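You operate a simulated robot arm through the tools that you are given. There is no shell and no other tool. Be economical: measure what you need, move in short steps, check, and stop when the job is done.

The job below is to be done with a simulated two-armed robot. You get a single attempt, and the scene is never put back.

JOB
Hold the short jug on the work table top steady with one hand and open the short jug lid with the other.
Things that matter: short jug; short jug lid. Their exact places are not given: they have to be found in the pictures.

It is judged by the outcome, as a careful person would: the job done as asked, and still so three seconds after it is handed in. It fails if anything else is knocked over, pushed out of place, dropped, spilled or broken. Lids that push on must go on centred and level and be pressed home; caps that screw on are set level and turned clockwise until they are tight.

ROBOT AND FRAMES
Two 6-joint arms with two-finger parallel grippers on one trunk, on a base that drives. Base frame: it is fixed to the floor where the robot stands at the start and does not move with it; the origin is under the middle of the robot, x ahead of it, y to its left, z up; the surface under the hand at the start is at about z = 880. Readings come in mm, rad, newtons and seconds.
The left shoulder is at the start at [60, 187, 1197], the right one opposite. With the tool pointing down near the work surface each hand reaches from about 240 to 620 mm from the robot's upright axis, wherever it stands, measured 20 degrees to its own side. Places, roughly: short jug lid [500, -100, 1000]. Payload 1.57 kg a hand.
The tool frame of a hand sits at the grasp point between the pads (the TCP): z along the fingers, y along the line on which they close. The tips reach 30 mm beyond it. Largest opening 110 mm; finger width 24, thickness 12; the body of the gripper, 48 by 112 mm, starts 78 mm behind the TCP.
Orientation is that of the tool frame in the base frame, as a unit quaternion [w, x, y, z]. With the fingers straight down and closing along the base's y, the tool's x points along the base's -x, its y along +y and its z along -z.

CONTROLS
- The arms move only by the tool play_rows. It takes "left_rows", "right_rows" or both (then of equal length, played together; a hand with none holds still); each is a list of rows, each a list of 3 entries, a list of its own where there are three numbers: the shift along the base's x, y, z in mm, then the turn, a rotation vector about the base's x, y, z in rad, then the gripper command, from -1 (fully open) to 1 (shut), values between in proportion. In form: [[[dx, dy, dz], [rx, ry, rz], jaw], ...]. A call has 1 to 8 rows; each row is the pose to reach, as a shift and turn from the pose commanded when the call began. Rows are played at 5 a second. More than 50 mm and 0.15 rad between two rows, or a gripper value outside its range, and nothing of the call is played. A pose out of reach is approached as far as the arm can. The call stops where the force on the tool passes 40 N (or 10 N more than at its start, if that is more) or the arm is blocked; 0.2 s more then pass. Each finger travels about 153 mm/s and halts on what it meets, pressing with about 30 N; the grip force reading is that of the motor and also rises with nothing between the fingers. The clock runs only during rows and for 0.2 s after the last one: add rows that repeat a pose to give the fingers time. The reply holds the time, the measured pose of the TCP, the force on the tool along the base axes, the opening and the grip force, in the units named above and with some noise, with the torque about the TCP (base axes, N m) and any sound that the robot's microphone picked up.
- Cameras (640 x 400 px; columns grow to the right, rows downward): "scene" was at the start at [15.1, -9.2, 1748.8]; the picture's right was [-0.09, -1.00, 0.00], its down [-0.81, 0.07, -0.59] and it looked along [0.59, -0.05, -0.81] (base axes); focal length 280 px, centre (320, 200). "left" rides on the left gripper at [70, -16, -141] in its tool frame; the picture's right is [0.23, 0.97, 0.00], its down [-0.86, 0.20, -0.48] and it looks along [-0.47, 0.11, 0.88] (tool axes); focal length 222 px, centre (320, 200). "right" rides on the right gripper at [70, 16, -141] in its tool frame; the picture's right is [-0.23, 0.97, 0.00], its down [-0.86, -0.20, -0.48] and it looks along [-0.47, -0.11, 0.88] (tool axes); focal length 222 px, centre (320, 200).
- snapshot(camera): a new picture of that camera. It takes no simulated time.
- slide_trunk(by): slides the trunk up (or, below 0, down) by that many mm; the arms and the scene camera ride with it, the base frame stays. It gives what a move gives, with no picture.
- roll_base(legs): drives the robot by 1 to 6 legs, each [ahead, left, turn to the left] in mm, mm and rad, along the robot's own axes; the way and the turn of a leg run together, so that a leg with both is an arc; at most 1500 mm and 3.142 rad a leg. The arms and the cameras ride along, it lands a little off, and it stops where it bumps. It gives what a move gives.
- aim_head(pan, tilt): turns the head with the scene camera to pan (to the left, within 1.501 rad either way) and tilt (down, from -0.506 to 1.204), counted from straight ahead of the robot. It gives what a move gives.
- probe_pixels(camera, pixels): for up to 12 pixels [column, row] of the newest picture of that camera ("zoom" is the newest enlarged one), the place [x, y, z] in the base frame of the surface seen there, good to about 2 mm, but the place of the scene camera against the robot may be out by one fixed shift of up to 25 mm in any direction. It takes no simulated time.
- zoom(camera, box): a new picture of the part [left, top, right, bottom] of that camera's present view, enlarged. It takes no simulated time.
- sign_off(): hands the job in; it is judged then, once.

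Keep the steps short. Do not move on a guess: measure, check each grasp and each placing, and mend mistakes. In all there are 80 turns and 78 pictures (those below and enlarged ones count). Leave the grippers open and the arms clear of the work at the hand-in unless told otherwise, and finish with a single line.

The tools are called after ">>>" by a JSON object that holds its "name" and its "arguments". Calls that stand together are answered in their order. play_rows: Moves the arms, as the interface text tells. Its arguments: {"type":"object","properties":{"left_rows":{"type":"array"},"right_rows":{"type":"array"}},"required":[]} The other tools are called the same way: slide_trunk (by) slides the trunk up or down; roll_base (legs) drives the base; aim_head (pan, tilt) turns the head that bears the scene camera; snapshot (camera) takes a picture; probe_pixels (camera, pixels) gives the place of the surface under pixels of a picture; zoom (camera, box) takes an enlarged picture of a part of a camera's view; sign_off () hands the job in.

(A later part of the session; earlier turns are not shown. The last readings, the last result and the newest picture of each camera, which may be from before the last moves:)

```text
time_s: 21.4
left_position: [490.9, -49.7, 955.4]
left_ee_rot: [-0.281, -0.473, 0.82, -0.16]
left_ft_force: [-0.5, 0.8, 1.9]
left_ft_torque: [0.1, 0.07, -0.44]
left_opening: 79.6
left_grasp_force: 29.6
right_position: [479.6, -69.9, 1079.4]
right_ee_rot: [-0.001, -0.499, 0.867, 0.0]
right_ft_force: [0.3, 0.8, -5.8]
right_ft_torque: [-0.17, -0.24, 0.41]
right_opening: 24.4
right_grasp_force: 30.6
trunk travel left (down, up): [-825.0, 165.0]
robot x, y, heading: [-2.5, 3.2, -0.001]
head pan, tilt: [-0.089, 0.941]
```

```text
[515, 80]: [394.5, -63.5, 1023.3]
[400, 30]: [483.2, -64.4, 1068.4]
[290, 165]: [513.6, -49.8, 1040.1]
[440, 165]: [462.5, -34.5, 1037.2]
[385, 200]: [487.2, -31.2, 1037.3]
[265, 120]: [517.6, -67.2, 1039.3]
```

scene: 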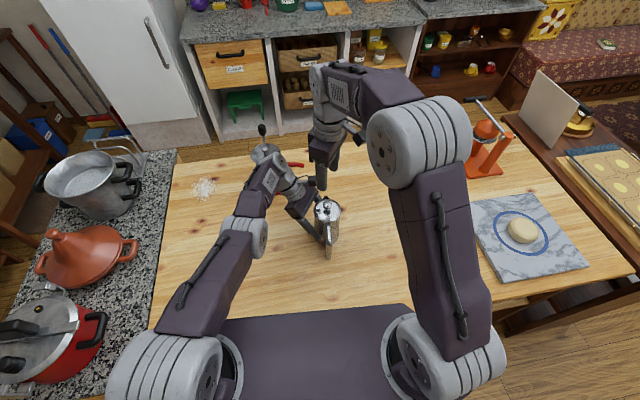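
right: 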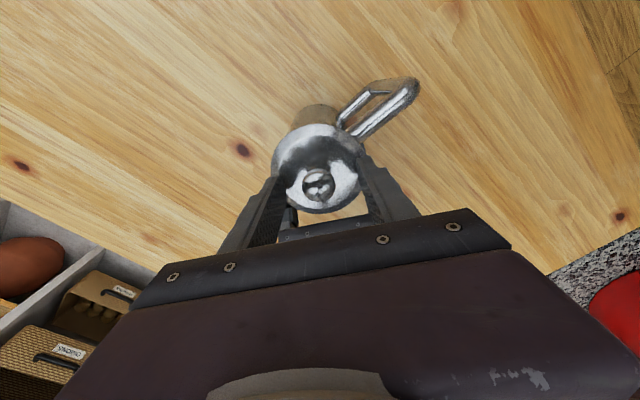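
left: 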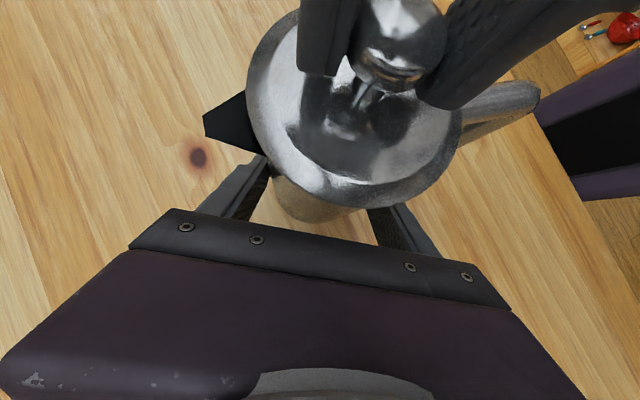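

Turning clockwise built up 0.41 N·m, while counter-clockwise met about none. That points to a screw lid that loosens counter-clockwise. I do a longer counter-clockwise stroke and watch z force and torque.

>>> {"name": "play_rows", "arguments": {"right_rows": [[[0, 0, 0], [0, 0, 0.14], 1], [[0, 0, 0], [0, 0, 0.28], 1], [[0, 0, 0], [0, 0, 0.42], 1], [[0, 0, 0], [0, 0, 0.56], 1], [[0, 0, 0], [0, 0, 0.7], 1], [[0, 0, 0], [0, 0, 0.8], 1]]}}

>>> {"name": "snapshot", "arguments": {"camera": "left"}}

>>> {"name": "zoom", "arguments": {"camera": "scene", "box": [295, 180, 355, 240]}}

```text
time_s: 22.8
left_position: [491.3, -49.9, 955.2]
left_ee_rot: [-0.281, -0.473, 0.819, -0.161]
left_ft_force: [-1.7, 0.0, -7.0]
left_ft_torque: [0.35, -0.51, 0.29]
left_opening: 79.6
left_grasp_force: 30.2
right_position: [479.4, -70.9, 1079.9]
right_ee_rot: [-0.001, 0.799, -0.602, 0.0]
right_ft_force: [3.0, 0.8, 3.2]
right_ft_torque: [-0.17, 0.09, -0.35]
right_opening: 24.2
right_grasp_force: 29.6
trunk travel left (down, up): [-825.0, 165.0]
robot x, y, heading: [-0.8, -1.7, -0.001]
head pan, tilt: [-0.089, 0.941]
```

```text
42 pictures are left
```

left: 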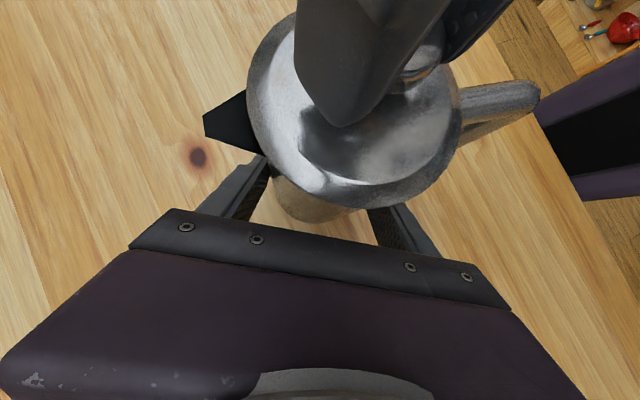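

```text
6.67 times, centred on (325, 210) of scene
```

zoom: 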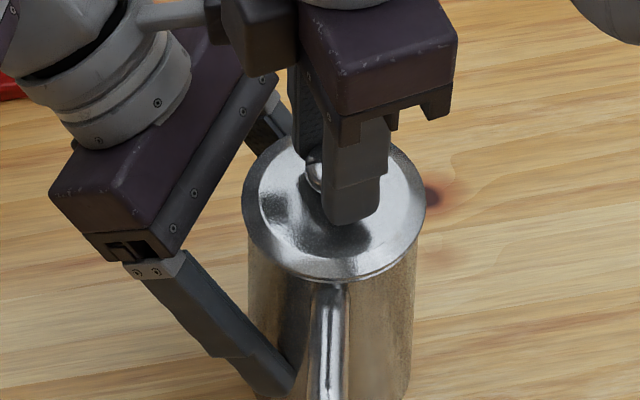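

Torque is now -0.35 N·m, and the hand is being pushed up (+3 N). That would fit a lid rising on a thread. I compare lid height with handle height.

>>> {"name": "probe_pixels", "arguments": {"camera": "left", "pixels": [[515, 90], [500, 95], [290, 165], [440, 165], [385, 200], [265, 120], [225, 125], [340, 190], [300, 100]]}}

>>> {"name": "zoom", "arguments": {"camera": "left", "box": [240, 100, 480, 240]}}

```text
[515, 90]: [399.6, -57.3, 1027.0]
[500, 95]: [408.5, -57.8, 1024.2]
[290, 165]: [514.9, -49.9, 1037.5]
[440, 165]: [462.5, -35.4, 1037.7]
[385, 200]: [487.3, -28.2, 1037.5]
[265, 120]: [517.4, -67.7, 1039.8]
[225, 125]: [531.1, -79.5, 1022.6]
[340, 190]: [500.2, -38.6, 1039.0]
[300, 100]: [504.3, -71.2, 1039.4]
```

```text
2.67 times, centred on (360, 170) of left
```

zoom: 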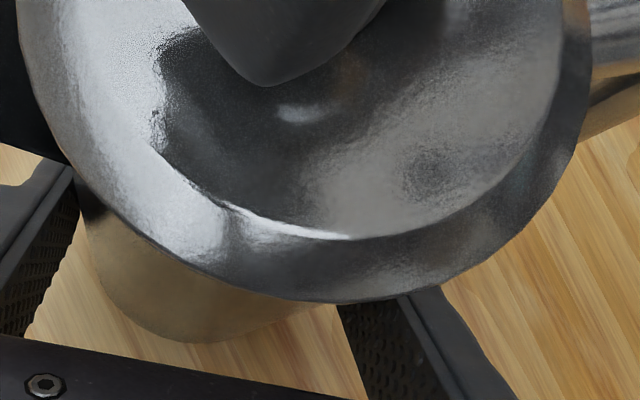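

This is inconclusive, so I ratchet: open the right jaw, turn back clockwise and lower 5 mm to re-grip the knob fuller, then close.

>>> {"name": "play_rows", "arguments": {"right_rows": [[[0, 0, 0], [0, 0, 0], 0.3], [[0, 0, 0], [0, 0, 0], 0.2], [[0, 0, 0], [0, 0, -0.15], 0.2], [[0, 0, 0], [0, 0, -0.3], 0.2], [[0, 0, 0], [0, 0, -0.45], 0.2], [[0, 0, 0], [0, 0, -0.6], 0.2], [[0, 0, -3], [0, 0, -0.75], 0.2], [[0, 0, -6], [0, 0, -0.9], 0.2]]}}

>>> {"name": "play_rows", "arguments": {"right_rows": [[[0, 1, 0], [0, 0, -0.15], 0.2], [[0, 2, 0], [0, 0, -0.3], 0.2], [[0, 2, 0], [0, 0, -0.4], 0.2], [[0, 2, 0], [0, 0, -0.4], 0.6], [[0, 2, 0], [0, 0, -0.4], 1], [[0, 2, 0], [0, 0, -0.4], 1]]}}

>>> {"name": "zoom", "arguments": {"camera": "left", "box": [240, 0, 560, 230]}}

```text
time_s: 24.6
left_position: [492.6, -49.0, 954.8]
left_ee_rot: [-0.281, -0.473, 0.82, -0.159]
left_ft_force: [-1.1, -0.5, -2.9]
left_ft_torque: [0.07, -0.05, -0.02]
left_opening: 79.5
left_grasp_force: 29.9
right_position: [478.4, -68.7, 1073.0]
right_ee_rot: [0.0, -0.454, 0.891, 0.0]
right_ft_force: [0.3, 1.2, 0.1]
right_ft_torque: [0.01, 0.01, -0.05]
right_opening: 44.1
right_grasp_force: 0.1
trunk travel left (down, up): [-825.0, 165.0]
robot x, y, heading: [1.9, -1.3, 0.004]
head pan, tilt: [-0.089, 0.941]
```

```text
time_s: 26.0
left_position: [491.0, -49.7, 954.0]
left_ee_rot: [-0.281, -0.473, 0.82, -0.159]
left_ft_force: [-10.1, 15.5, -1.0]
left_ft_torque: [-1.06, -0.79, -0.22]
left_opening: 79.6
left_grasp_force: 30.6
right_position: [480.6, -68.1, 1075.1]
right_ee_rot: [0.0, -0.27, 0.963, -0.001]
right_ft_force: [10.2, -15.0, 0.3]
right_ft_torque: [-0.75, -0.45, -0.13]
right_opening: 24.0
right_grasp_force: 30.1
trunk travel left (down, up): [-825.0, 165.0]
robot x, y, heading: [-5.2, 1.1, 0.001]
head pan, tilt: [-0.089, 0.941]
```

```text
1.74 times, centred on (400, 115) of left
```

zoom: 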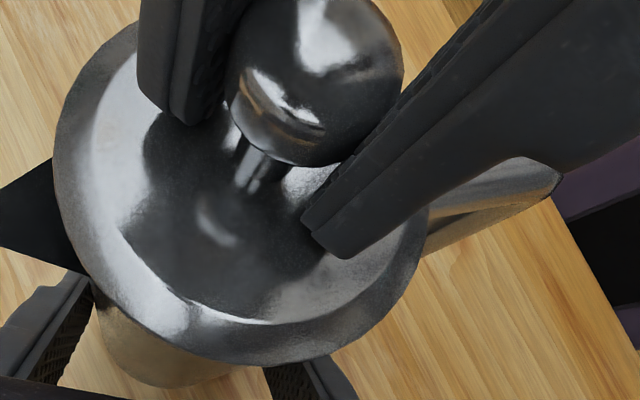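

The knob is re-gripped, with some side load. I re-centre by (1, -1.8) and turn counter-clockwise 0.95 rad.

>>> {"name": "play_rows", "arguments": {"right_rows": [[[1, -1.8, 0], [0, 0, 0], 1], [[1, -1.8, 0], [0, 0, 0.14], 1], [[1, -1.8, 0], [0, 0, 0.28], 1], [[1, -1.8, 0], [0, 0, 0.42], 1], [[1, -1.8, 0], [0, 0, 0.56], 1], [[1, -1.8, 0], [0, 0, 0.7], 1], [[1, -1.8, 0], [0, 0, 0.84], 1], [[1, -1.8, 0], [0, 0, 0.95], 1]]}}

>>> {"name": "snapshot", "arguments": {"camera": "left"}}

>>> {"name": "probe_pixels", "arguments": {"camera": "left", "pixels": [[515, 90], [500, 95], [290, 165], [440, 165], [385, 200], [265, 120], [225, 125], [340, 190], [300, 100]]}}

```text
time_s: 27.8
left_position: [492.0, -49.5, 955.3]
left_ee_rot: [-0.28, -0.472, 0.82, -0.16]
left_ft_force: [2.0, -0.1, -5.9]
left_ft_torque: [-0.01, -0.02, 0.21]
left_opening: 79.7
left_grasp_force: 29.8
right_position: [480.3, -68.6, 1074.1]
right_ee_rot: [-0.001, -0.681, 0.732, 0.001]
right_ft_force: [-1.9, 0.8, 2.8]
right_ft_torque: [0.16, 0.11, -0.19]
right_opening: 25.0
right_grasp_force: 30.3
trunk travel left (down, up): [-825.0, 165.0]
robot x, y, heading: [1.0, 0.3, -0.002]
head pan, tilt: [-0.089, 0.941]
```

```text
38 pictures are left
```

left: 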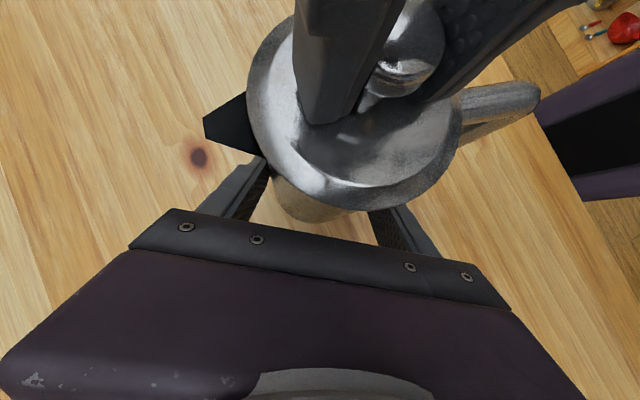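

```text
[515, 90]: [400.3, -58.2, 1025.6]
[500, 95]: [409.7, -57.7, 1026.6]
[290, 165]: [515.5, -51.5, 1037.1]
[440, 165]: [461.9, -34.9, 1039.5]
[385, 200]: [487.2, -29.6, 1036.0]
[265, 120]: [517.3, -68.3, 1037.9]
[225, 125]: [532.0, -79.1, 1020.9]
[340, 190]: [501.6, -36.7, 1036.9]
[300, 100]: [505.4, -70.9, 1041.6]
```

After each counter-clockwise turn at constant height the hand is pushed up by about 3 N, which suggests the lid creeps up a thread. I repeat with a longer ratchet: release, rewind 1.4 rad, grip, turn +1.4 rad.

>>> {"name": "play_rows", "arguments": {"right_rows": [[[0, 0, 0], [0, 0, 0], 0.3], [[0, 0, 0], [0, 0, 0], 0.2], [[0, 0, 0], [0, 0, -0.15], 0.2], [[0, 0, 0], [0, 0, -0.3], 0.2], [[0, 0, 0], [0, 0, -0.45], 0.2], [[0, 0, 0], [0, 0, -0.6], 0.2], [[0, 0, 0], [0, 0, -0.75], 0.2], [[0, 0, 0], [0, 0, -0.9], 0.2]]}}

>>> {"name": "play_rows", "arguments": {"right_rows": [[[0, 0, 0], [0, 0, -0.15], 0.2], [[0, 0, 0], [0, 0, -0.3], 0.2], [[0, 0, 0], [0, 0, -0.45], 0.2], [[0, 0, 0], [0, 0, -0.5], 0.4], [[0, 0, 0], [0, 0, -0.5], 0.6], [[0, 0, 0], [0, 0, -0.5], 1], [[0, 0, 0], [0, 0, -0.5], 1]]}}

>>> {"name": "play_rows", "arguments": {"right_rows": [[[0, 0, 0], [0, 0, 0.14], 1], [[0, 0, 0], [0, 0, 0.28], 1], [[0, 0, 0], [0, 0, 0.42], 1], [[0, 0, 0], [0, 0, 0.56], 1], [[0, 0, 0], [0, 0, 0.7], 1], [[0, 0, 0], [0, 0, 0.84], 1], [[0, 0, 0], [0, 0, 0.98], 1], [[0, 0, 0], [0, 0, 1.12], 1]]}}

>>> {"name": "play_rows", "arguments": {"right_rows": [[[0, 0, 0], [0, 0, 0.14], 1], [[0, 0, 0], [0, 0, 0.28], 1], [[0, 0, 0], [0, 0, 0.42], 1]]}}

>>> {"name": "zoom", "arguments": {"camera": "scene", "box": [295, 180, 355, 240]}}

```text
time_s: 29.6
left_position: [490.4, -49.7, 955.4]
left_ee_rot: [-0.281, -0.473, 0.82, -0.161]
left_ft_force: [1.0, 0.9, -2.8]
left_ft_torque: [0.04, -0.05, 0.01]
left_opening: 79.6
left_grasp_force: 29.8
right_position: [481.4, -70.1, 1073.6]
right_ee_rot: [0.0, -0.293, 0.956, 0.0]
right_ft_force: [0.3, -0.8, -0.1]
right_ft_torque: [0.0, 0.03, 0.01]
right_opening: 43.7
right_grasp_force: 0.0
trunk travel left (down, up): [-825.0, 165.0]
robot x, y, heading: [2.4, 2.3, 0.003]
head pan, tilt: [-0.089, 0.941]
```

```text
time_s: 31.2
left_position: [491.1, -49.8, 954.8]
left_ee_rot: [-0.28, -0.473, 0.82, -0.16]
left_ft_force: [-0.4, 0.0, -3.4]
left_ft_torque: [0.27, -0.13, 0.15]
left_opening: 80.0
left_grasp_force: 30.0
right_position: [479.8, -68.9, 1074.1]
right_ee_rot: [0.001, -0.049, 0.999, 0.0]
right_ft_force: [0.6, -1.6, -0.2]
right_ft_torque: [-0.32, -0.05, -0.14]
right_opening: 24.8
right_grasp_force: 29.5
trunk travel left (down, up): [-825.0, 165.0]
robot x, y, heading: [-0.5, -0.9, -0.004]
head pan, tilt: [-0.089, 0.941]
```

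```text
time_s: 33.0
left_position: [491.4, -50.0, 955.6]
left_ee_rot: [-0.28, -0.473, 0.82, -0.16]
left_ft_force: [1.3, -1.8, -1.9]
left_ft_torque: [0.13, 0.12, 0.49]
left_opening: 79.5
left_grasp_force: 30.1
right_position: [480.4, -68.6, 1074.0]
right_ee_rot: [0.0, -0.572, 0.82, 0.0]
right_ft_force: [-2.5, 1.6, 0.3]
right_ft_torque: [0.09, -0.01, -0.43]
right_opening: 24.1
right_grasp_force: 30.2
trunk travel left (down, up): [-825.0, 165.0]
robot x, y, heading: [-1.3, -0.2, 0.001]
head pan, tilt: [-0.089, 0.941]
```

```text
time_s: 33.8
left_position: [491.8, -50.4, 954.2]
left_ee_rot: [-0.281, -0.472, 0.82, -0.16]
left_ft_force: [1.4, -1.5, -4.2]
left_ft_torque: [0.19, 0.03, 0.1]
left_opening: 79.7
left_grasp_force: 29.3
right_position: [480.6, -68.9, 1073.4]
right_ee_rot: [0.0, 0.731, -0.682, 0.0]
right_ft_force: [-1.6, 1.4, 0.3]
right_ft_torque: [-0.07, 0.19, -0.07]
right_opening: 24.5
right_grasp_force: 30.1
trunk travel left (down, up): [-825.0, 165.0]
robot x, y, heading: [-1.4, -2.1, -0.003]
head pan, tilt: [-0.089, 0.941]
```

```text
6.67 times, centred on (325, 210) of scene
```

zoom: 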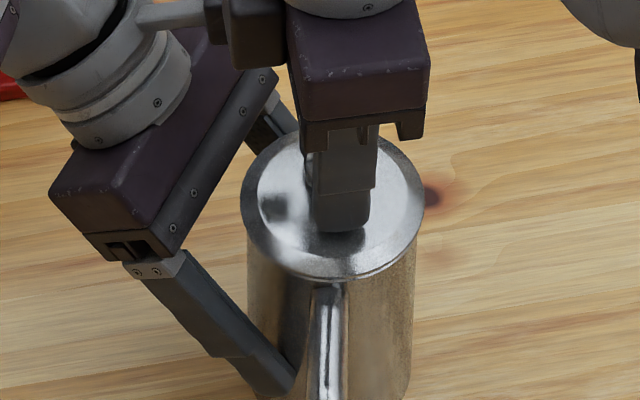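

No rise after 1.5 rad more, so it isn't a thread I can feel. It is more likely a tight push fit that pulls off, and the left hand needs a hold that can't slip upward.

New left hold: straight from the left (-y), across ±x, with the handle-side finger passed through the handle loop just above its lower bar. That locks the jug against lifting. First I free the right hand and raise it.

>>> {"name": "play_rows", "arguments": {"right_rows": [[[0, 0, 0], [0, 0, 0], 0.2], [[0, 0, 0], [0, 0, 0], 0.1], [[0, 0, 30], [0, 0, -0.1], 0.1], [[0, 0, 70], [0, 0, -0.2], 0.1], [[0, 0, 110], [0, 0, -0.3], 0.1], [[0, -30, 150], [0, 0, -0.4], 0.1], [[0, -70, 170], [0, 0, -0.5], 0.1], [[0, -110, 180], [0, 0, -0.6], 0.1]]}}

>>> {"name": "play_rows", "arguments": {"left_rows": [[[0, 0, 0], [0, 0, 0], -0.7], [[0, 0, 0], [0, 0, 0], -1], [[0, 0, 0], [0, 0, 0], -1]]}}

>>> {"name": "snapshot", "arguments": {"camera": "left"}}

>>> {"name": "snapshot", "arguments": {"camera": "right"}}

```text
time_s: 35.6
left_position: [490.1, -50.3, 954.8]
left_ee_rot: [-0.28, -0.473, 0.82, -0.16]
left_ft_force: [-0.4, -0.3, -2.6]
left_ft_torque: [0.07, -0.06, -0.01]
left_opening: 79.5
left_grasp_force: 30.1
right_position: [479.1, -179.7, 1251.8]
right_ee_rot: [0.0, -0.494, 0.869, 0.001]
right_ft_force: [0.0, -0.2, 0.1]
right_ft_torque: [-0.01, -0.01, 0.03]
right_opening: 49.5
right_grasp_force: 0.0
trunk travel left (down, up): [-825.0, 165.0]
robot x, y, heading: [0.7, 0.9, -0.0]
head pan, tilt: [-0.089, 0.941]
```

```text
time_s: 36.4
left_position: [490.4, -48.8, 954.7]
left_ee_rot: [-0.28, -0.473, 0.82, -0.161]
left_ft_force: [0.6, -0.7, 0.5]
left_ft_torque: [0.01, 0.01, 0.01]
left_opening: 110.1
left_grasp_force: 0.0
right_position: [478.4, -180.1, 1253.4]
right_ee_rot: [0.0, -0.496, 0.868, 0.0]
right_ft_force: [-0.8, 0.0, 0.8]
right_ft_torque: [-0.02, 0.0, -0.03]
right_opening: 49.4
right_grasp_force: 0.2
trunk travel left (down, up): [-825.0, 165.0]
robot x, y, heading: [1.4, -0.5, 0.0]
head pan, tilt: [-0.089, 0.941]
```

```text
36 pictures are left
```

left: 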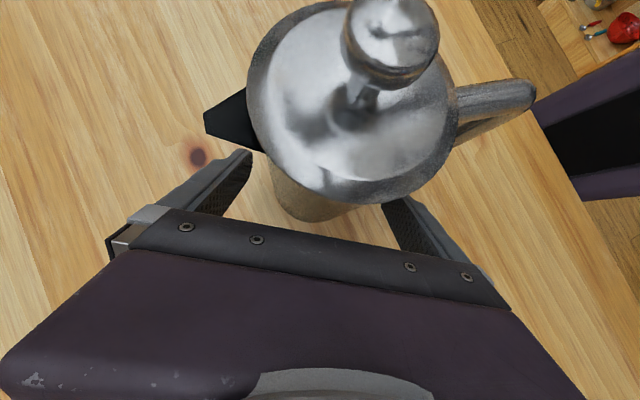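

```text
35 pictures are left
```

right: 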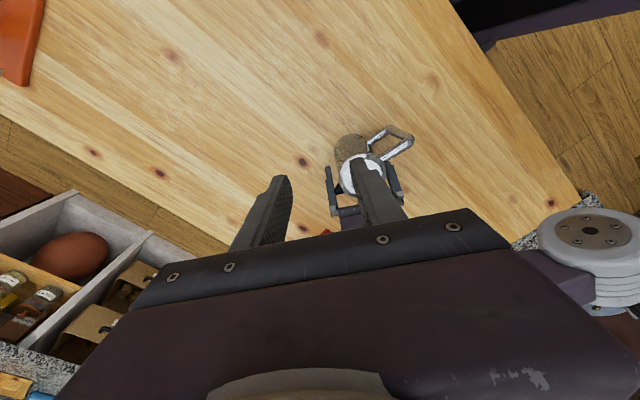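

Both hands are free and the jug stands. I lift the left hand straight up, as it came in, then yaw +30° and move back to +y.

>>> {"name": "play_rows", "arguments": {"left_rows": [[[0, 0, 25], [0, 0, 0], -1], [[0, 0, 50], [0, 0, 0], -1], [[0, 0, 75], [0, 0, 0], -1], [[0, 0, 100], [0, 0, 0], -1], [[0, 0, 125], [0, 0, 0], -1], [[0, 0, 150], [0, 0, 0], -1], [[0, 0, 175], [0, 0, 0], -1], [[0, 0, 190], [0, 0, 0], -1]]}}

>>> {"name": "play_rows", "arguments": {"left_rows": [[[0, 25, 0], [0, 0, 0.1], -1], [[-2, 50, 0], [0, 0, 0.2], -1], [[-4, 75, 0], [0, 0, 0.3], -1], [[-6, 100, 0], [0, 0, 0.4], -1], [[-9, 115, 0], [0, 0, 0.524], -1]]}}

>>> {"name": "play_rows", "arguments": {"left_rows": [[[0, 0, 0], [-0.1, 0, 0], -1], [[0, 0, 0], [-0.2, 0, 0], -1], [[0, 0, 0], [-0.3, 0, 0], -1], [[0, 0, 0], [-0.38, 0, 0], -1]]}}

>>> {"name": "snapshot", "arguments": {"camera": "scene"}}

```text
time_s: 38.2
left_position: [509.9, -54.2, 1138.0]
left_ee_rot: [-0.28, -0.473, 0.82, -0.16]
left_ft_force: [0.3, 0.5, 0.0]
left_ft_torque: [0.0, 0.01, 0.0]
left_opening: 109.9
left_grasp_force: 0.0
left hand out of reach, approached as far as the arm can: row 1, 2, 3, 4, 5, 6, 7, 8
right_position: [477.9, -178.9, 1253.7]
right_ee_rot: [0.0, -0.495, 0.869, 0.0]
right_ft_force: [0.7, 1.1, -0.2]
right_ft_torque: [0.01, 0.02, 0.01]
right_opening: 49.6
right_grasp_force: 0.0
trunk travel left (down, up): [-825.0, 165.0]
robot x, y, heading: [-1.0, 0.5, -0.003]
head pan, tilt: [-0.089, 0.941]
```

```text
time_s: 39.4
left_position: [547.7, 132.3, 1246.8]
left_ee_rot: [-0.258, -0.646, 0.69, -0.201]
left_ft_force: [-0.8, 0.7, 0.3]
left_ft_torque: [-0.06, -0.06, 0.04]
left_opening: 110.1
left_grasp_force: 0.0
left hand out of reach, approached as far as the arm can: row 1, 2, 3, 4, 5
right_position: [477.4, -177.1, 1254.2]
right_ee_rot: [0.0, -0.495, 0.869, -0.001]
right_ft_force: [-1.1, 0.0, -0.6]
right_ft_torque: [-0.04, -0.05, 0.02]
right_opening: 49.8
right_grasp_force: 0.0
trunk travel left (down, up): [-825.0, 165.0]
robot x, y, heading: [2.4, 0.9, 0.002]
head pan, tilt: [-0.089, 0.941]
```

```text
time_s: 40.4
left_position: [552.0, 133.9, 1243.9]
left_ee_rot: [-0.374, -0.588, 0.639, -0.328]
left_ft_force: [-0.3, 0.7, 0.5]
left_ft_torque: [0.01, 0.03, 0.01]
left_opening: 109.9
left_grasp_force: 0.0
right_position: [479.7, -179.7, 1253.0]
right_ee_rot: [0.0, -0.496, 0.869, 0.001]
right_ft_force: [-0.1, -0.5, 0.5]
right_ft_torque: [0.01, 0.01, 0.01]
right_opening: 49.3
right_grasp_force: 0.0
trunk travel left (down, up): [-825.0, 165.0]
robot x, y, heading: [0.1, 2.7, 0.003]
head pan, tilt: [-0.089, 0.941]
```

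```text
34 pictures are left
```

scene: 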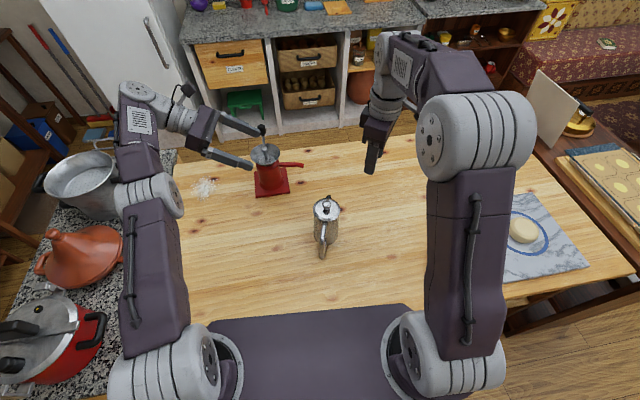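

The left arm drifted through an awkward reach zone, but its orientation is nearly right. I re-measure the jug to see whether it was nudged.

>>> {"name": "zoom", "arguments": {"camera": "scene", "box": [270, 170, 382, 280]}}

>>> {"name": "probe_pixels", "arguments": {"camera": "zoom", "pixels": [[318, 125], [280, 150], [372, 150], [325, 185], [320, 215], [312, 265], [300, 310], [280, 230], [365, 230], [310, 290], [322, 100]]}}

>>> {"name": "snapshot", "arguments": {"camera": "left"}}

```text
3.64 times, centred on (326, 225) of scene
```

zoom: 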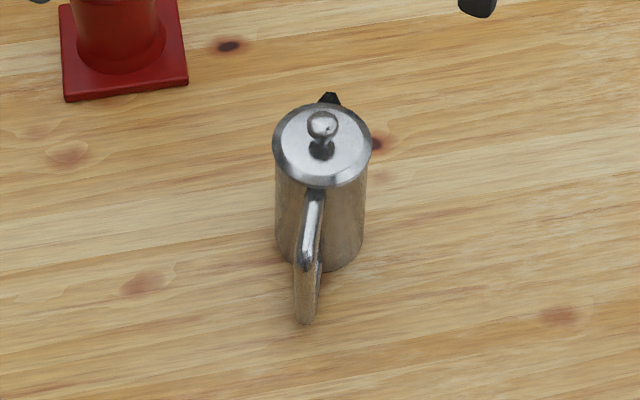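

```text
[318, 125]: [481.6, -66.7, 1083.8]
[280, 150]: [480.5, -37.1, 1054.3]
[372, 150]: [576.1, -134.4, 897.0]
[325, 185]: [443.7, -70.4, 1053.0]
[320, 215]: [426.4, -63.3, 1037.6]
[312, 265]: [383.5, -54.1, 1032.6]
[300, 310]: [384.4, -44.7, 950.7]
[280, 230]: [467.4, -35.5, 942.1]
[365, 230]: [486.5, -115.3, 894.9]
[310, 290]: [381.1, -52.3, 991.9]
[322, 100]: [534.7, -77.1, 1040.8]
```

```text
32 pictures are left
```

left: 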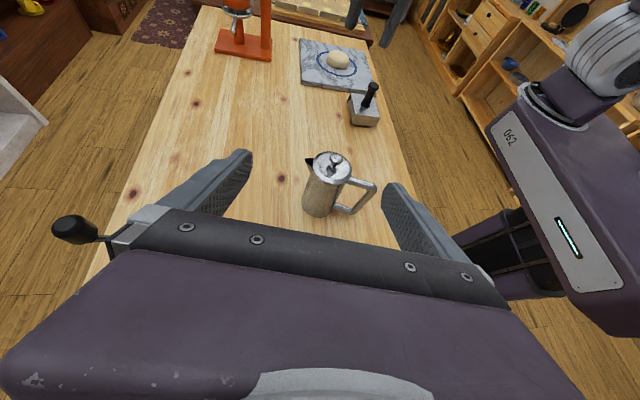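

The jug is in place but turned about 9° clockwise, handle direction (-0.99, 0.15). The left hand's present heading (about 6°) matches that well. I bring it to (495, 42) and down towards z 950 in steps.

>>> {"name": "play_rows", "arguments": {"left_rows": [[[-10, -12, -15], [0, 0, 0], -1], [[-20, -24, -35], [0, 0, 0], -1], [[-30, -42, -55], [0, 0, 0], -1], [[-40, -58, -75], [0, 0, 0], -1], [[-48, -74, -95], [0, 0, 0], -1], [[-57, -90, -120], [0, 0, 0], -1], [[-57, -90, -145], [0, 0, 0], -1]]}}

>>> {"name": "snapshot", "arguments": {"camera": "left"}}

```text
time_s: 42.0
left_position: [561.2, 99.8, 1185.9]
left_ee_rot: [-0.375, -0.587, 0.639, -0.327]
left_ft_force: [0.2, -0.1, 1.2]
left_ft_torque: [0.02, 0.0, 0.0]
left_opening: 110.2
left_grasp_force: 0.0
left hand out of reach, approached as far as the arm can: row 1, 2, 3, 4, 5, 6, 7
right_position: [478.7, -179.9, 1252.7]
right_ee_rot: [0.0, -0.496, 0.869, 0.0]
right_ft_force: [-0.2, 0.0, -0.6]
right_ft_torque: [-0.05, 0.01, 0.0]
right_opening: 49.6
right_grasp_force: 0.1
trunk travel left (down, up): [-825.0, 165.0]
robot x, y, heading: [-2.9, 0.2, 0.004]
head pan, tilt: [-0.089, 0.941]
```

```text
31 pictures are left
```

left: 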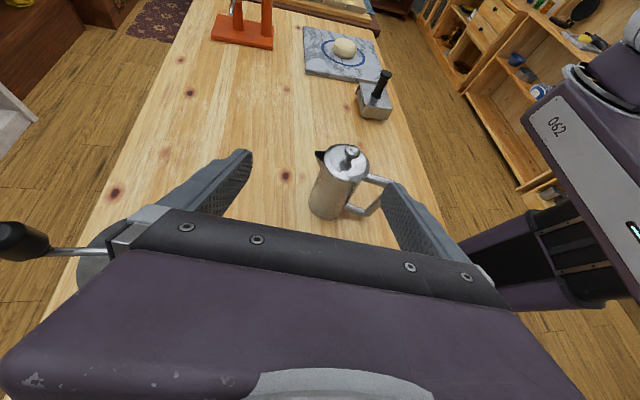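

The arm hits a joint limit in this camera-up wrist pose and slides off. I'll retreat to a neutral pose and try the flipped wrist, with the camera side below. First I tilt the fingers down while rising, away from the grinder's crank.

>>> {"name": "play_rows", "arguments": {"left_rows": [[[0, 5, 10], [0.14, 0, 0], -1], [[-5, 10, 20], [0.28, 0, 0], -1], [[-15, 15, 35], [0.42, 0, 0], -1], [[-30, 20, 50], [0.56, 0, 0], -1], [[-45, 25, 65], [0.7, 0, 0], -1], [[-60, 30, 80], [0.84, 0, 0], -1], [[-80, 35, 95], [0.96, 0, 0], -1], [[-100, 40, 105], [1.03, 0, 0], -1]]}}

>>> {"name": "snapshot", "arguments": {"camera": "scene"}}

```text
time_s: 43.8
left_position: [522.0, 141.8, 1285.0]
left_ee_rot: [-0.038, -0.695, 0.717, 0.027]
left_ft_force: [0.4, -0.1, -0.1]
left_ft_torque: [0.04, -0.01, -0.03]
left_opening: 109.9
left_grasp_force: 0.1
left hand out of reach, approached as far as the arm can: row 2, 3, 4, 5, 6, 7, 8
right_position: [477.1, -179.6, 1253.0]
right_ee_rot: [0.0, -0.495, 0.869, 0.0]
right_ft_force: [0.4, 0.1, -0.8]
right_ft_torque: [0.01, -0.03, 0.0]
right_opening: 49.9
right_grasp_force: 0.0
trunk travel left (down, up): [-825.0, 165.0]
robot x, y, heading: [2.5, -1.8, 0.001]
head pan, tilt: [-0.089, 0.941]
```

```text
30 pictures are left
```

scene: 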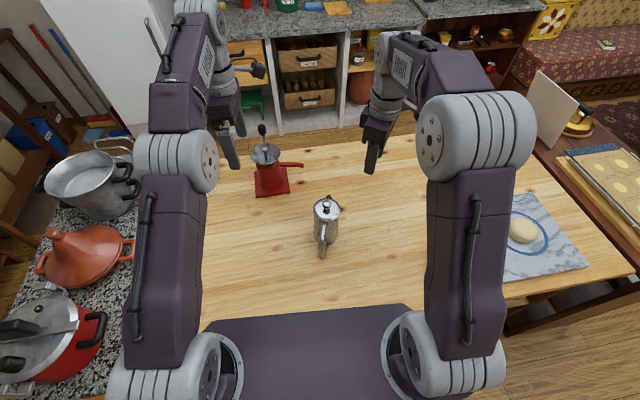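

Fingers are down again. I unwind the yaw by about -3.1 rad while drawing back.

>>> {"name": "play_rows", "arguments": {"left_rows": [[[-10, 0, 0], [0, 0, -0.14], -1], [[-20, 0, 0], [0, 0, -0.28], -1], [[-30, 0, 0], [0, 0, -0.42], -1], [[-40, 0, 0], [0, 0, -0.56], -1], [[-50, 0, 0], [0, 0, -0.7], -1], [[-60, 0, 0], [0, 0, -0.84], -1], [[-70, 0, 0], [0, 0, -0.98], -1], [[-80, 0, 0], [0, 0, -1.12], -1]]}}

>>> {"name": "play_rows", "arguments": {"left_rows": [[[0, 0, 0], [0, 0, -0.14], -1], [[0, 0, 0], [0, 0, -0.28], -1], [[0, 0, 0], [0, 0, -0.42], -1], [[0, 0, 0], [0, 0, -0.56], -1], [[0, 0, 0], [0, 0, -0.7], -1], [[0, 0, 0], [0, 0, -0.84], -1], [[0, 0, 0], [0, 0, -0.98], -1], [[0, 0, 0], [0, 0, -1.12], -1]]}}

>>> {"name": "play_rows", "arguments": {"left_rows": [[[0, 0, 0], [0, 0, -0.14], -1], [[0, 0, 0], [0, 0, -0.28], -1], [[0, 0, 0], [0, 0, -0.42], -1], [[0, 0, 0], [0, 0, -0.56], -1], [[0, 0, 0], [0, 0, -0.7], -1], [[0, 0, 0], [0, 0, -0.84], -1]]}}

```text
time_s: 45.6
left_position: [379.5, 142.5, 1294.9]
left_ee_rot: [-0.014, -0.205, 0.978, 0.044]
left_ft_force: [-1.1, 0.2, 0.9]
left_ft_torque: [0.03, 0.0, -0.01]
left_opening: 110.2
left_grasp_force: 0.1
left hand out of reach, approached as far as the arm can: row 1
right_position: [477.0, -179.1, 1253.5]
right_ee_rot: [0.001, -0.495, 0.869, 0.0]
right_ft_force: [0.0, -0.1, 0.3]
right_ft_torque: [0.01, -0.01, -0.02]
right_opening: 49.3
right_grasp_force: 0.1
trunk travel left (down, up): [-825.0, 165.0]
robot x, y, heading: [2.2, 2.5, 0.003]
head pan, tilt: [-0.089, 0.941]
```

```text
time_s: 47.4
left_position: [381.6, 143.5, 1292.4]
left_ee_rot: [0.011, 0.345, 0.937, 0.046]
left_ft_force: [-0.6, 0.5, 0.5]
left_ft_torque: [0.0, 0.03, 0.02]
left_opening: 109.9
left_grasp_force: 0.0
right_position: [478.4, -179.0, 1251.7]
right_ee_rot: [0.0, -0.495, 0.869, 0.0]
right_ft_force: [0.1, 0.2, 0.3]
right_ft_torque: [0.04, 0.0, -0.05]
right_opening: 49.4
right_grasp_force: 0.1
trunk travel left (down, up): [-825.0, 165.0]
robot x, y, heading: [3.9, 3.2, 0.001]
head pan, tilt: [-0.089, 0.941]
```

```text
time_s: 48.8
left_position: [381.0, 143.1, 1291.0]
left_ee_rot: [0.029, 0.696, 0.716, 0.037]
left_ft_force: [-0.1, 0.1, -0.3]
left_ft_torque: [-0.01, 0.0, 0.02]
left_opening: 110.1
left_grasp_force: 0.2
right_position: [478.8, -179.6, 1252.6]
right_ee_rot: [0.0, -0.496, 0.868, 0.0]
right_ft_force: [0.2, 1.1, -0.4]
right_ft_torque: [-0.02, 0.02, 0.0]
right_opening: 49.4
right_grasp_force: 0.0
trunk travel left (down, up): [-825.0, 165.0]
robot x, y, heading: [0.2, 0.6, 0.002]
head pan, tilt: [-0.089, 0.941]
```

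That worked. Now I tilt the fingers towards -y (rotation about x by -1.05) while moving to about (480, 63, 1200).

>>> {"name": "play_rows", "arguments": {"left_rows": [[[12, -10, -12], [-0.14, 0, 0], -1], [[25, -20, -25], [-0.28, 0, 0], -1], [[38, -30, -37], [-0.42, 0, 0], -1], [[51, -40, -50], [-0.56, 0, 0], -1], [[64, -50, -62], [-0.7, 0, 0], -1], [[77, -60, -75], [-0.84, 0, 0], -1], [[90, -70, -85], [-0.98, 0, 0], -1], [[100, -80, -92], [-1.05, 0, 0], -1]]}}

>>> {"name": "snapshot", "arguments": {"camera": "scene"}}

```text
time_s: 50.6
left_position: [480.5, 64.4, 1200.3]
left_ee_rot: [0.374, 0.587, 0.639, -0.327]
left_ft_force: [-0.6, -0.5, 0.4]
left_ft_torque: [0.0, 0.0, 0.0]
left_opening: 109.7
left_grasp_force: 0.1
right_position: [479.8, -178.6, 1253.2]
right_ee_rot: [0.0, -0.496, 0.869, 0.0]
right_ft_force: [0.9, 0.1, 0.9]
right_ft_torque: [0.04, 0.01, -0.03]
right_opening: 49.4
right_grasp_force: 0.0
trunk travel left (down, up): [-825.0, 165.0]
robot x, y, heading: [-0.6, -2.6, -0.001]
head pan, tilt: [-0.089, 0.941]
```

```text
29 pictures are left
```

scene: 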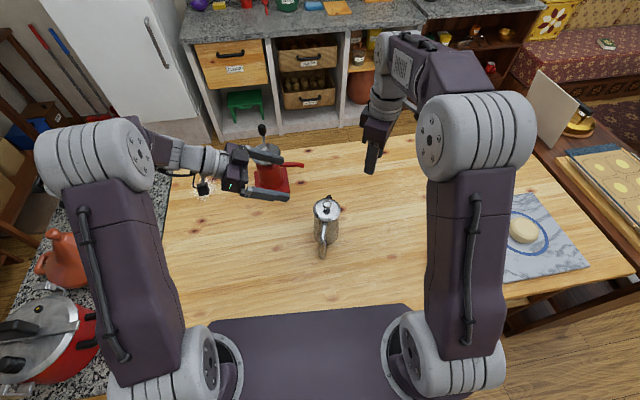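

This configuration reaches freely. I yaw -0.22 rad to match the jug's angle and descend to (494, 42, 1050).

>>> {"name": "play_rows", "arguments": {"left_rows": [[[3, -4, -25], [0, 0, -0.07], -1], [[6, -8, -50], [0, 0, -0.14], -1], [[10, -14, -75], [0, 0, -0.22], -1], [[14, -20, -100], [0, 0, -0.22], -1], [[14, -20, -125], [0, 0, -0.22], -1], [[14, -20, -150], [0, 0, -0.22], -1]]}}

>>> {"name": "snapshot", "arguments": {"camera": "left"}}

>>> {"name": "snapshot", "arguments": {"camera": "scene"}}

```text
time_s: 52.0
left_position: [493.6, 46.3, 1048.5]
left_ee_rot: [0.336, 0.654, 0.571, -0.366]
left_ft_force: [0.8, -0.1, -0.5]
left_ft_torque: [-0.01, 0.01, 0.01]
left_opening: 109.8
left_grasp_force: 0.0
right_position: [479.7, -179.0, 1253.3]
right_ee_rot: [0.0, -0.496, 0.869, 0.0]
right_ft_force: [0.3, -0.4, 0.0]
right_ft_torque: [0.0, -0.01, -0.01]
right_opening: 49.3
right_grasp_force: 0.0
trunk travel left (down, up): [-825.0, 165.0]
robot x, y, heading: [-0.5, -1.2, -0.0]
head pan, tilt: [-0.089, 0.941]
```

```text
28 pictures are left
```

left: 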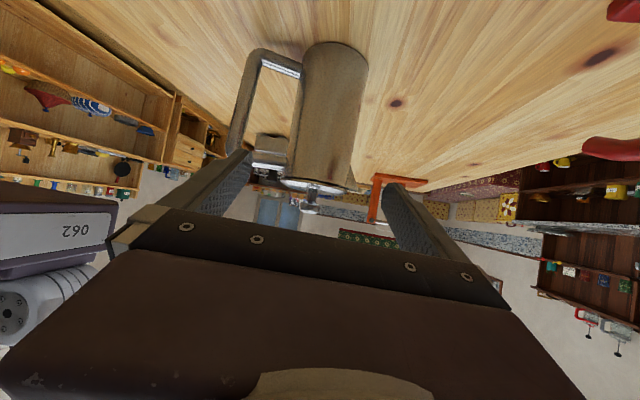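

```text
27 pictures are left
```

scene: 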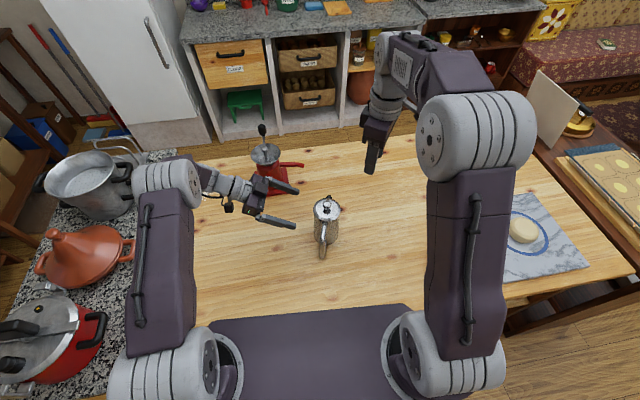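

This upside-down view shows the handle loop and body clearly. I measure them.

>>> {"name": "zoom", "arguments": {"camera": "left", "box": [210, 30, 390, 220]}}

>>> {"name": "probe_pixels", "arguments": {"camera": "left", "pixels": [[242, 95], [236, 140], [254, 56], [280, 62], [275, 158], [290, 160], [325, 50], [320, 120], [362, 100], [303, 100], [312, 186], [350, 180]]}}

```text
2.11 times, centred on (300, 125) of left
```

zoom: 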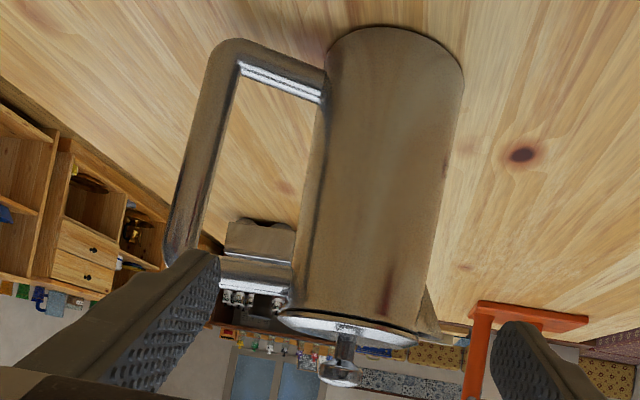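

```text
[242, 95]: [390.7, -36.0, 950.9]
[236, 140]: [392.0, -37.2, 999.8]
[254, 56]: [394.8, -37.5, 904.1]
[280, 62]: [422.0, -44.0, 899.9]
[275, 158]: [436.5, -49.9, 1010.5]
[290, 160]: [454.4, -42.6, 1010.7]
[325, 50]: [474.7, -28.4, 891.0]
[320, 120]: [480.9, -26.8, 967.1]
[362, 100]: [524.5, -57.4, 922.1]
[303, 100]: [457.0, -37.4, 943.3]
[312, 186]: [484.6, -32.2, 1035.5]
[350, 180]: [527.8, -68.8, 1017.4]
```

The loop spans z about 912-1010 and r about 45-85 mm, and the handle is turned about 12°. I yaw -0.1 more and lower the hand to z 943 at its pre-insert spot.

>>> {"name": "play_rows", "arguments": {"left_rows": [[[3, -1, -20], [0, 0, -0.05], -1], [[6, -3, -40], [0, 0, -0.1], -1], [[9, -5, -60], [0, 0, -0.1], -1], [[9, -5, -80], [0, 0, -0.1], -1], [[9, -5, -95], [0, 0, -0.1], -1], [[9, -5, -105], [0, 0, -0.1], -1]]}}

>>> {"name": "snapshot", "arguments": {"camera": "left"}}

```text
time_s: 53.4
left_position: [502.7, 37.8, 944.6]
left_ee_rot: [0.317, 0.682, 0.538, -0.382]
left_ft_force: [-0.3, 0.1, -0.7]
left_ft_torque: [-0.01, -0.02, 0.0]
left_opening: 110.0
left_grasp_force: 0.0
right_position: [478.2, -180.2, 1253.3]
right_ee_rot: [0.0, -0.495, 0.869, 0.0]
right_ft_force: [-0.8, 0.0, -1.1]
right_ft_torque: [-0.01, -0.02, 0.03]
right_opening: 49.6
right_grasp_force: 0.1
trunk travel left (down, up): [-825.0, 165.0]
robot x, y, heading: [-0.5, 0.0, 0.006]
head pan, tilt: [-0.089, 0.941]
```

```text
25 pictures are left
```

left: 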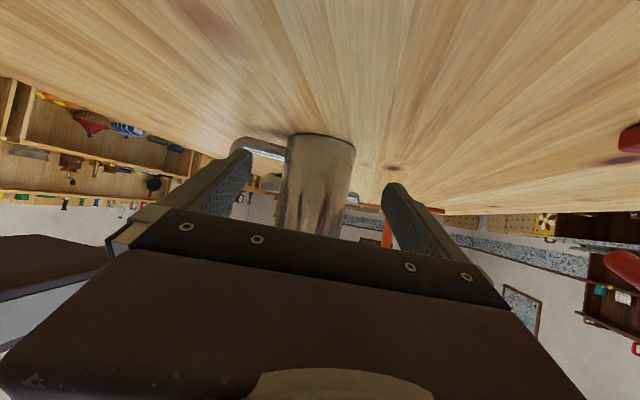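

The body is centred between the fingers. I advance halfway (55 mm) and check the finger against the loop.

>>> {"name": "play_rows", "arguments": {"left_rows": [[[-3, -14, 0], [0, 0, 0], -1], [[-6, -28, 0], [0, 0, 0], -1], [[-9, -42, 0], [0, 0, 0], -1], [[-11, -54, 0], [0, 0, 0], -1]]}}

>>> {"name": "zoom", "arguments": {"camera": "left", "box": [170, 60, 450, 260]}}

>>> {"name": "zoom", "arguments": {"camera": "scene", "box": [260, 170, 372, 280]}}

```text
time_s: 54.4
left_position: [493.8, -14.1, 943.6]
left_ee_rot: [0.317, 0.681, 0.538, -0.383]
left_ft_force: [-0.7, 0.4, -0.2]
left_ft_torque: [0.02, 0.01, 0.02]
left_opening: 110.0
left_grasp_force: 0.0
right_position: [478.3, -179.5, 1253.4]
right_ee_rot: [0.0, -0.496, 0.868, 0.0]
right_ft_force: [0.0, 0.1, 0.3]
right_ft_torque: [0.0, -0.01, 0.0]
right_opening: 49.7
right_grasp_force: 0.0
trunk travel left (down, up): [-825.0, 165.0]
robot x, y, heading: [-1.7, -4.0, -0.001]
head pan, tilt: [-0.089, 0.941]
```

```text
2.00 times, centred on (310, 160) of left
```

zoom: 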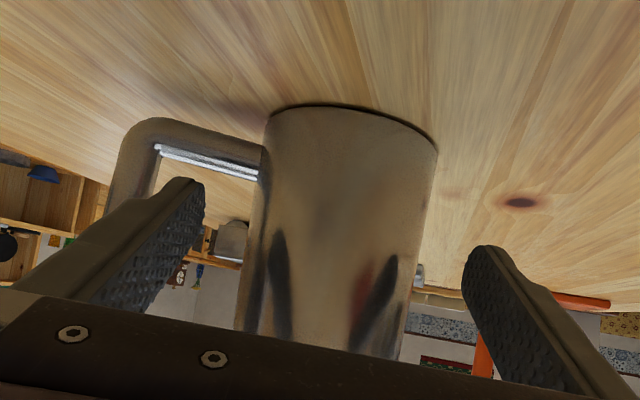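

```text
3.64 times, centred on (316, 225) of scene
```

zoom: 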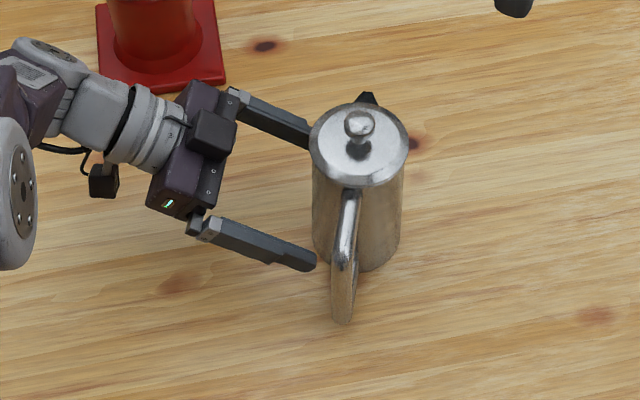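

The finger lines up with the loop. I narrow the jaw slightly to 102 mm and insert the rest.

>>> {"name": "play_rows", "arguments": {"left_rows": [[[-2, -12, 0], [0, 0, 0], -0.85], [[-5, -24, 0], [0, 0, 0], -0.85], [[-7, -36, 0], [0, 0, 0], -0.85], [[-10, -48, 0], [0, 0, 0], -0.85]]}}

>>> {"name": "zoom", "arguments": {"camera": "scene", "box": [270, 170, 382, 280]}}

>>> {"name": "zoom", "arguments": {"camera": "left", "box": [170, 60, 450, 260]}}

```text
time_s: 55.4
left_position: [482.5, -61.8, 943.8]
left_ee_rot: [0.316, 0.682, 0.537, -0.383]
left_ft_force: [0.0, 0.6, 0.2]
left_ft_torque: [0.01, 0.0, -0.03]
left_opening: 101.6
left_grasp_force: 0.0
right_position: [477.6, -177.7, 1252.5]
right_ee_rot: [0.0, -0.496, 0.868, 0.0]
right_ft_force: [-0.4, 0.8, -0.4]
right_ft_torque: [0.04, -0.02, -0.02]
right_opening: 49.4
right_grasp_force: 0.1
trunk travel left (down, up): [-825.0, 165.0]
robot x, y, heading: [-4.0, 2.9, 0.004]
head pan, tilt: [-0.089, 0.941]
```

```text
3.64 times, centred on (326, 225) of scene
```

zoom: 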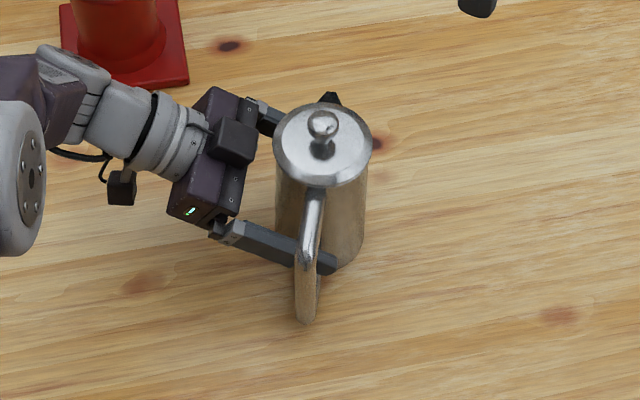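

```text
2.00 times, centred on (310, 160) of left
```

zoom: 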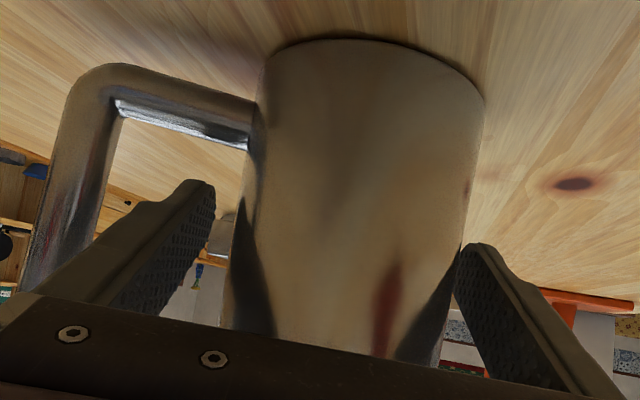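

The finger is through the loop with no contact forces. I measure the gap to the lower bar.

>>> {"name": "probe_pixels", "arguments": {"camera": "zoom", "pixels": [[180, 122], [160, 105], [195, 185], [208, 195], [350, 150], [260, 150], [470, 150]]}}

```text
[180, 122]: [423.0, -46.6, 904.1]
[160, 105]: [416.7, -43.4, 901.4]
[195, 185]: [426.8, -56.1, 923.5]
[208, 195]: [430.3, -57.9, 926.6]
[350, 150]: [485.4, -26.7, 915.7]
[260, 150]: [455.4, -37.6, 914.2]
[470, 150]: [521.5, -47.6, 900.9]
```

The bar top is at about z 906 and the finger underside at about 921. I lower 12 mm and close the grip in stages.

>>> {"name": "play_rows", "arguments": {"left_rows": [[[0, 0, -6], [0, 0, 0], -0.85], [[0, 0, -12], [0, 0, 0], -0.7], [[0, 0, -12], [0, 0, 0], -0.55], [[0, 0, -12], [0, 0, 0], -0.45], [[0, 0, -12], [0, 0, 0], -0.35], [[0, 0, -12], [0, 0, 0], 0], [[0, 0, -12], [0, 0, 0], 0.5], [[0, 0, -12], [0, 0, 0], 0.5]]}}

>>> {"name": "zoom", "arguments": {"camera": "scene", "box": [270, 170, 382, 280]}}

>>> {"name": "snapshot", "arguments": {"camera": "left"}}

>>> {"name": "probe_pixels", "arguments": {"camera": "zoom", "pixels": [[320, 122], [315, 125], [285, 150], [345, 165], [310, 265]]}}

```text
time_s: 57.2
left_position: [483.3, -62.4, 933.8]
left_ee_rot: [0.316, 0.682, 0.538, -0.382]
left_ft_force: [3.0, -0.4, 3.9]
left_ft_torque: [-0.04, 0.13, 0.0]
left_opening: 86.4
left_grasp_force: 30.2
right_position: [478.4, -177.8, 1252.7]
right_ee_rot: [0.0, -0.496, 0.869, 0.0]
right_ft_force: [0.9, -1.2, -0.6]
right_ft_torque: [0.02, 0.01, -0.01]
right_opening: 49.5
right_grasp_force: 0.0
trunk travel left (down, up): [-825.0, 165.0]
robot x, y, heading: [-0.8, -0.7, 0.006]
head pan, tilt: [-0.089, 0.941]
```

```text
3.64 times, centred on (326, 225) of scene
```

zoom: 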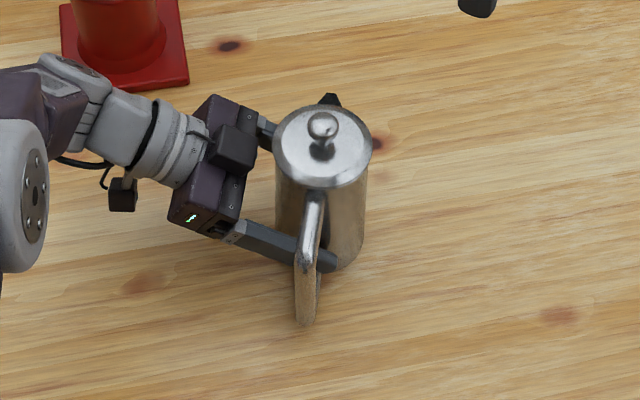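

```text
19 pictures are left
```

left: 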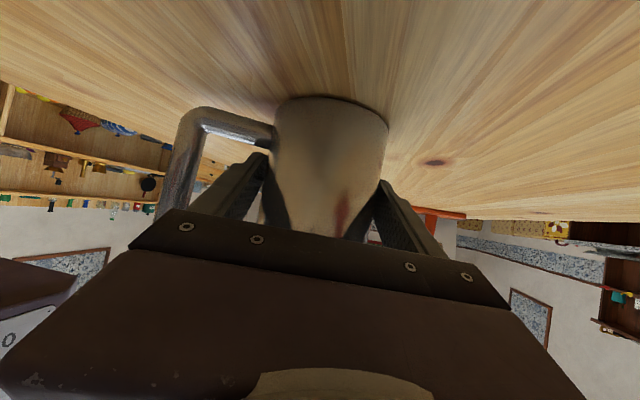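

```text
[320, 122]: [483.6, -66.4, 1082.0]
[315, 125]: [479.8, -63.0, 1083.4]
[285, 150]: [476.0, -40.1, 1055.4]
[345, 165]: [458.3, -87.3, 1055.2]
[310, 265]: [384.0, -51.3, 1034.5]
```

The grip is firm (86 mm, 30 N) and the jug unmoved. I bring the right hand back over the knob to its earlier good spot (480.3, -68.5) and down to z 1073, then close.

>>> {"name": "play_rows", "arguments": {"right_rows": [[[1, 35, 0], [0, 0, 0], 0.1], [[2, 70, 0], [0, 0, 0], 0.1], [[2, 110, 0], [0, 0, 0], 0.1], [[2, 110, -30], [0, 0, 0], 0.1], [[2, 110, -60], [0, 0, 0], 0.1], [[2, 110, -90], [0, 0, 0], 0.1], [[2, 110, -120], [0, 0, 0], 0.1]]}}

>>> {"name": "zoom", "arguments": {"camera": "right", "box": [240, 60, 420, 260]}}

>>> {"name": "probe_pixels", "arguments": {"camera": "right", "pixels": [[319, 165], [313, 165], [325, 165], [319, 172]]}}

```text
time_s: 58.8
left_position: [482.0, -62.2, 933.9]
left_ee_rot: [0.316, 0.682, 0.538, -0.382]
left_ft_force: [-0.2, 2.2, 6.7]
left_ft_torque: [0.16, 0.28, -0.12]
left_opening: 86.2
left_grasp_force: 29.9
right_position: [480.5, -68.5, 1131.0]
right_ee_rot: [0.001, -0.496, 0.868, 0.0]
right_ft_force: [1.0, 0.3, 0.2]
right_ft_torque: [0.04, -0.03, 0.0]
right_opening: 49.7
right_grasp_force: 0.0
trunk travel left (down, up): [-825.0, 165.0]
robot x, y, heading: [2.1, -1.9, 0.004]
head pan, tilt: [-0.089, 0.941]
```

```text
2.00 times, centred on (330, 160) of right
```

zoom: 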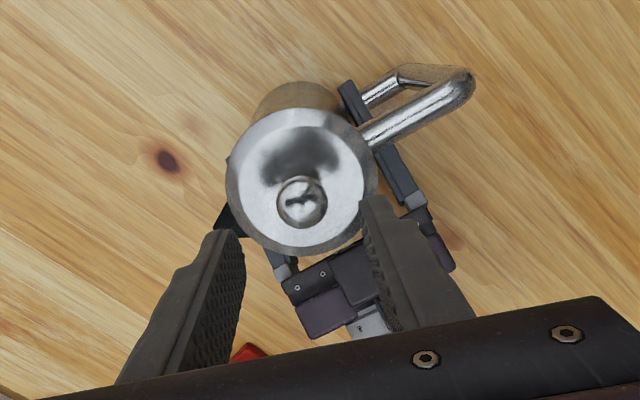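

```text
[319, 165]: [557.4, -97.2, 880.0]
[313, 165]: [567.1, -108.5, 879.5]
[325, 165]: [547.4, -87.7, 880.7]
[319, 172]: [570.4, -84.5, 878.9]
```

Those points came from the older picture, so I probe the zoom image instead.

>>> {"name": "probe_pixels", "arguments": {"camera": "zoom", "pixels": [[302, 203], [280, 203], [323, 203], [302, 182], [302, 224], [235, 170], [368, 180]]}}

```text
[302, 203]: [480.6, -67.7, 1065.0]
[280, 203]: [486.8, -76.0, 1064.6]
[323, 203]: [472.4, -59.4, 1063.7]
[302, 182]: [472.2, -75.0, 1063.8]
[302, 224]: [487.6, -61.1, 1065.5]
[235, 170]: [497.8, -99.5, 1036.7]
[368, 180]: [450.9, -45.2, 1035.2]
```

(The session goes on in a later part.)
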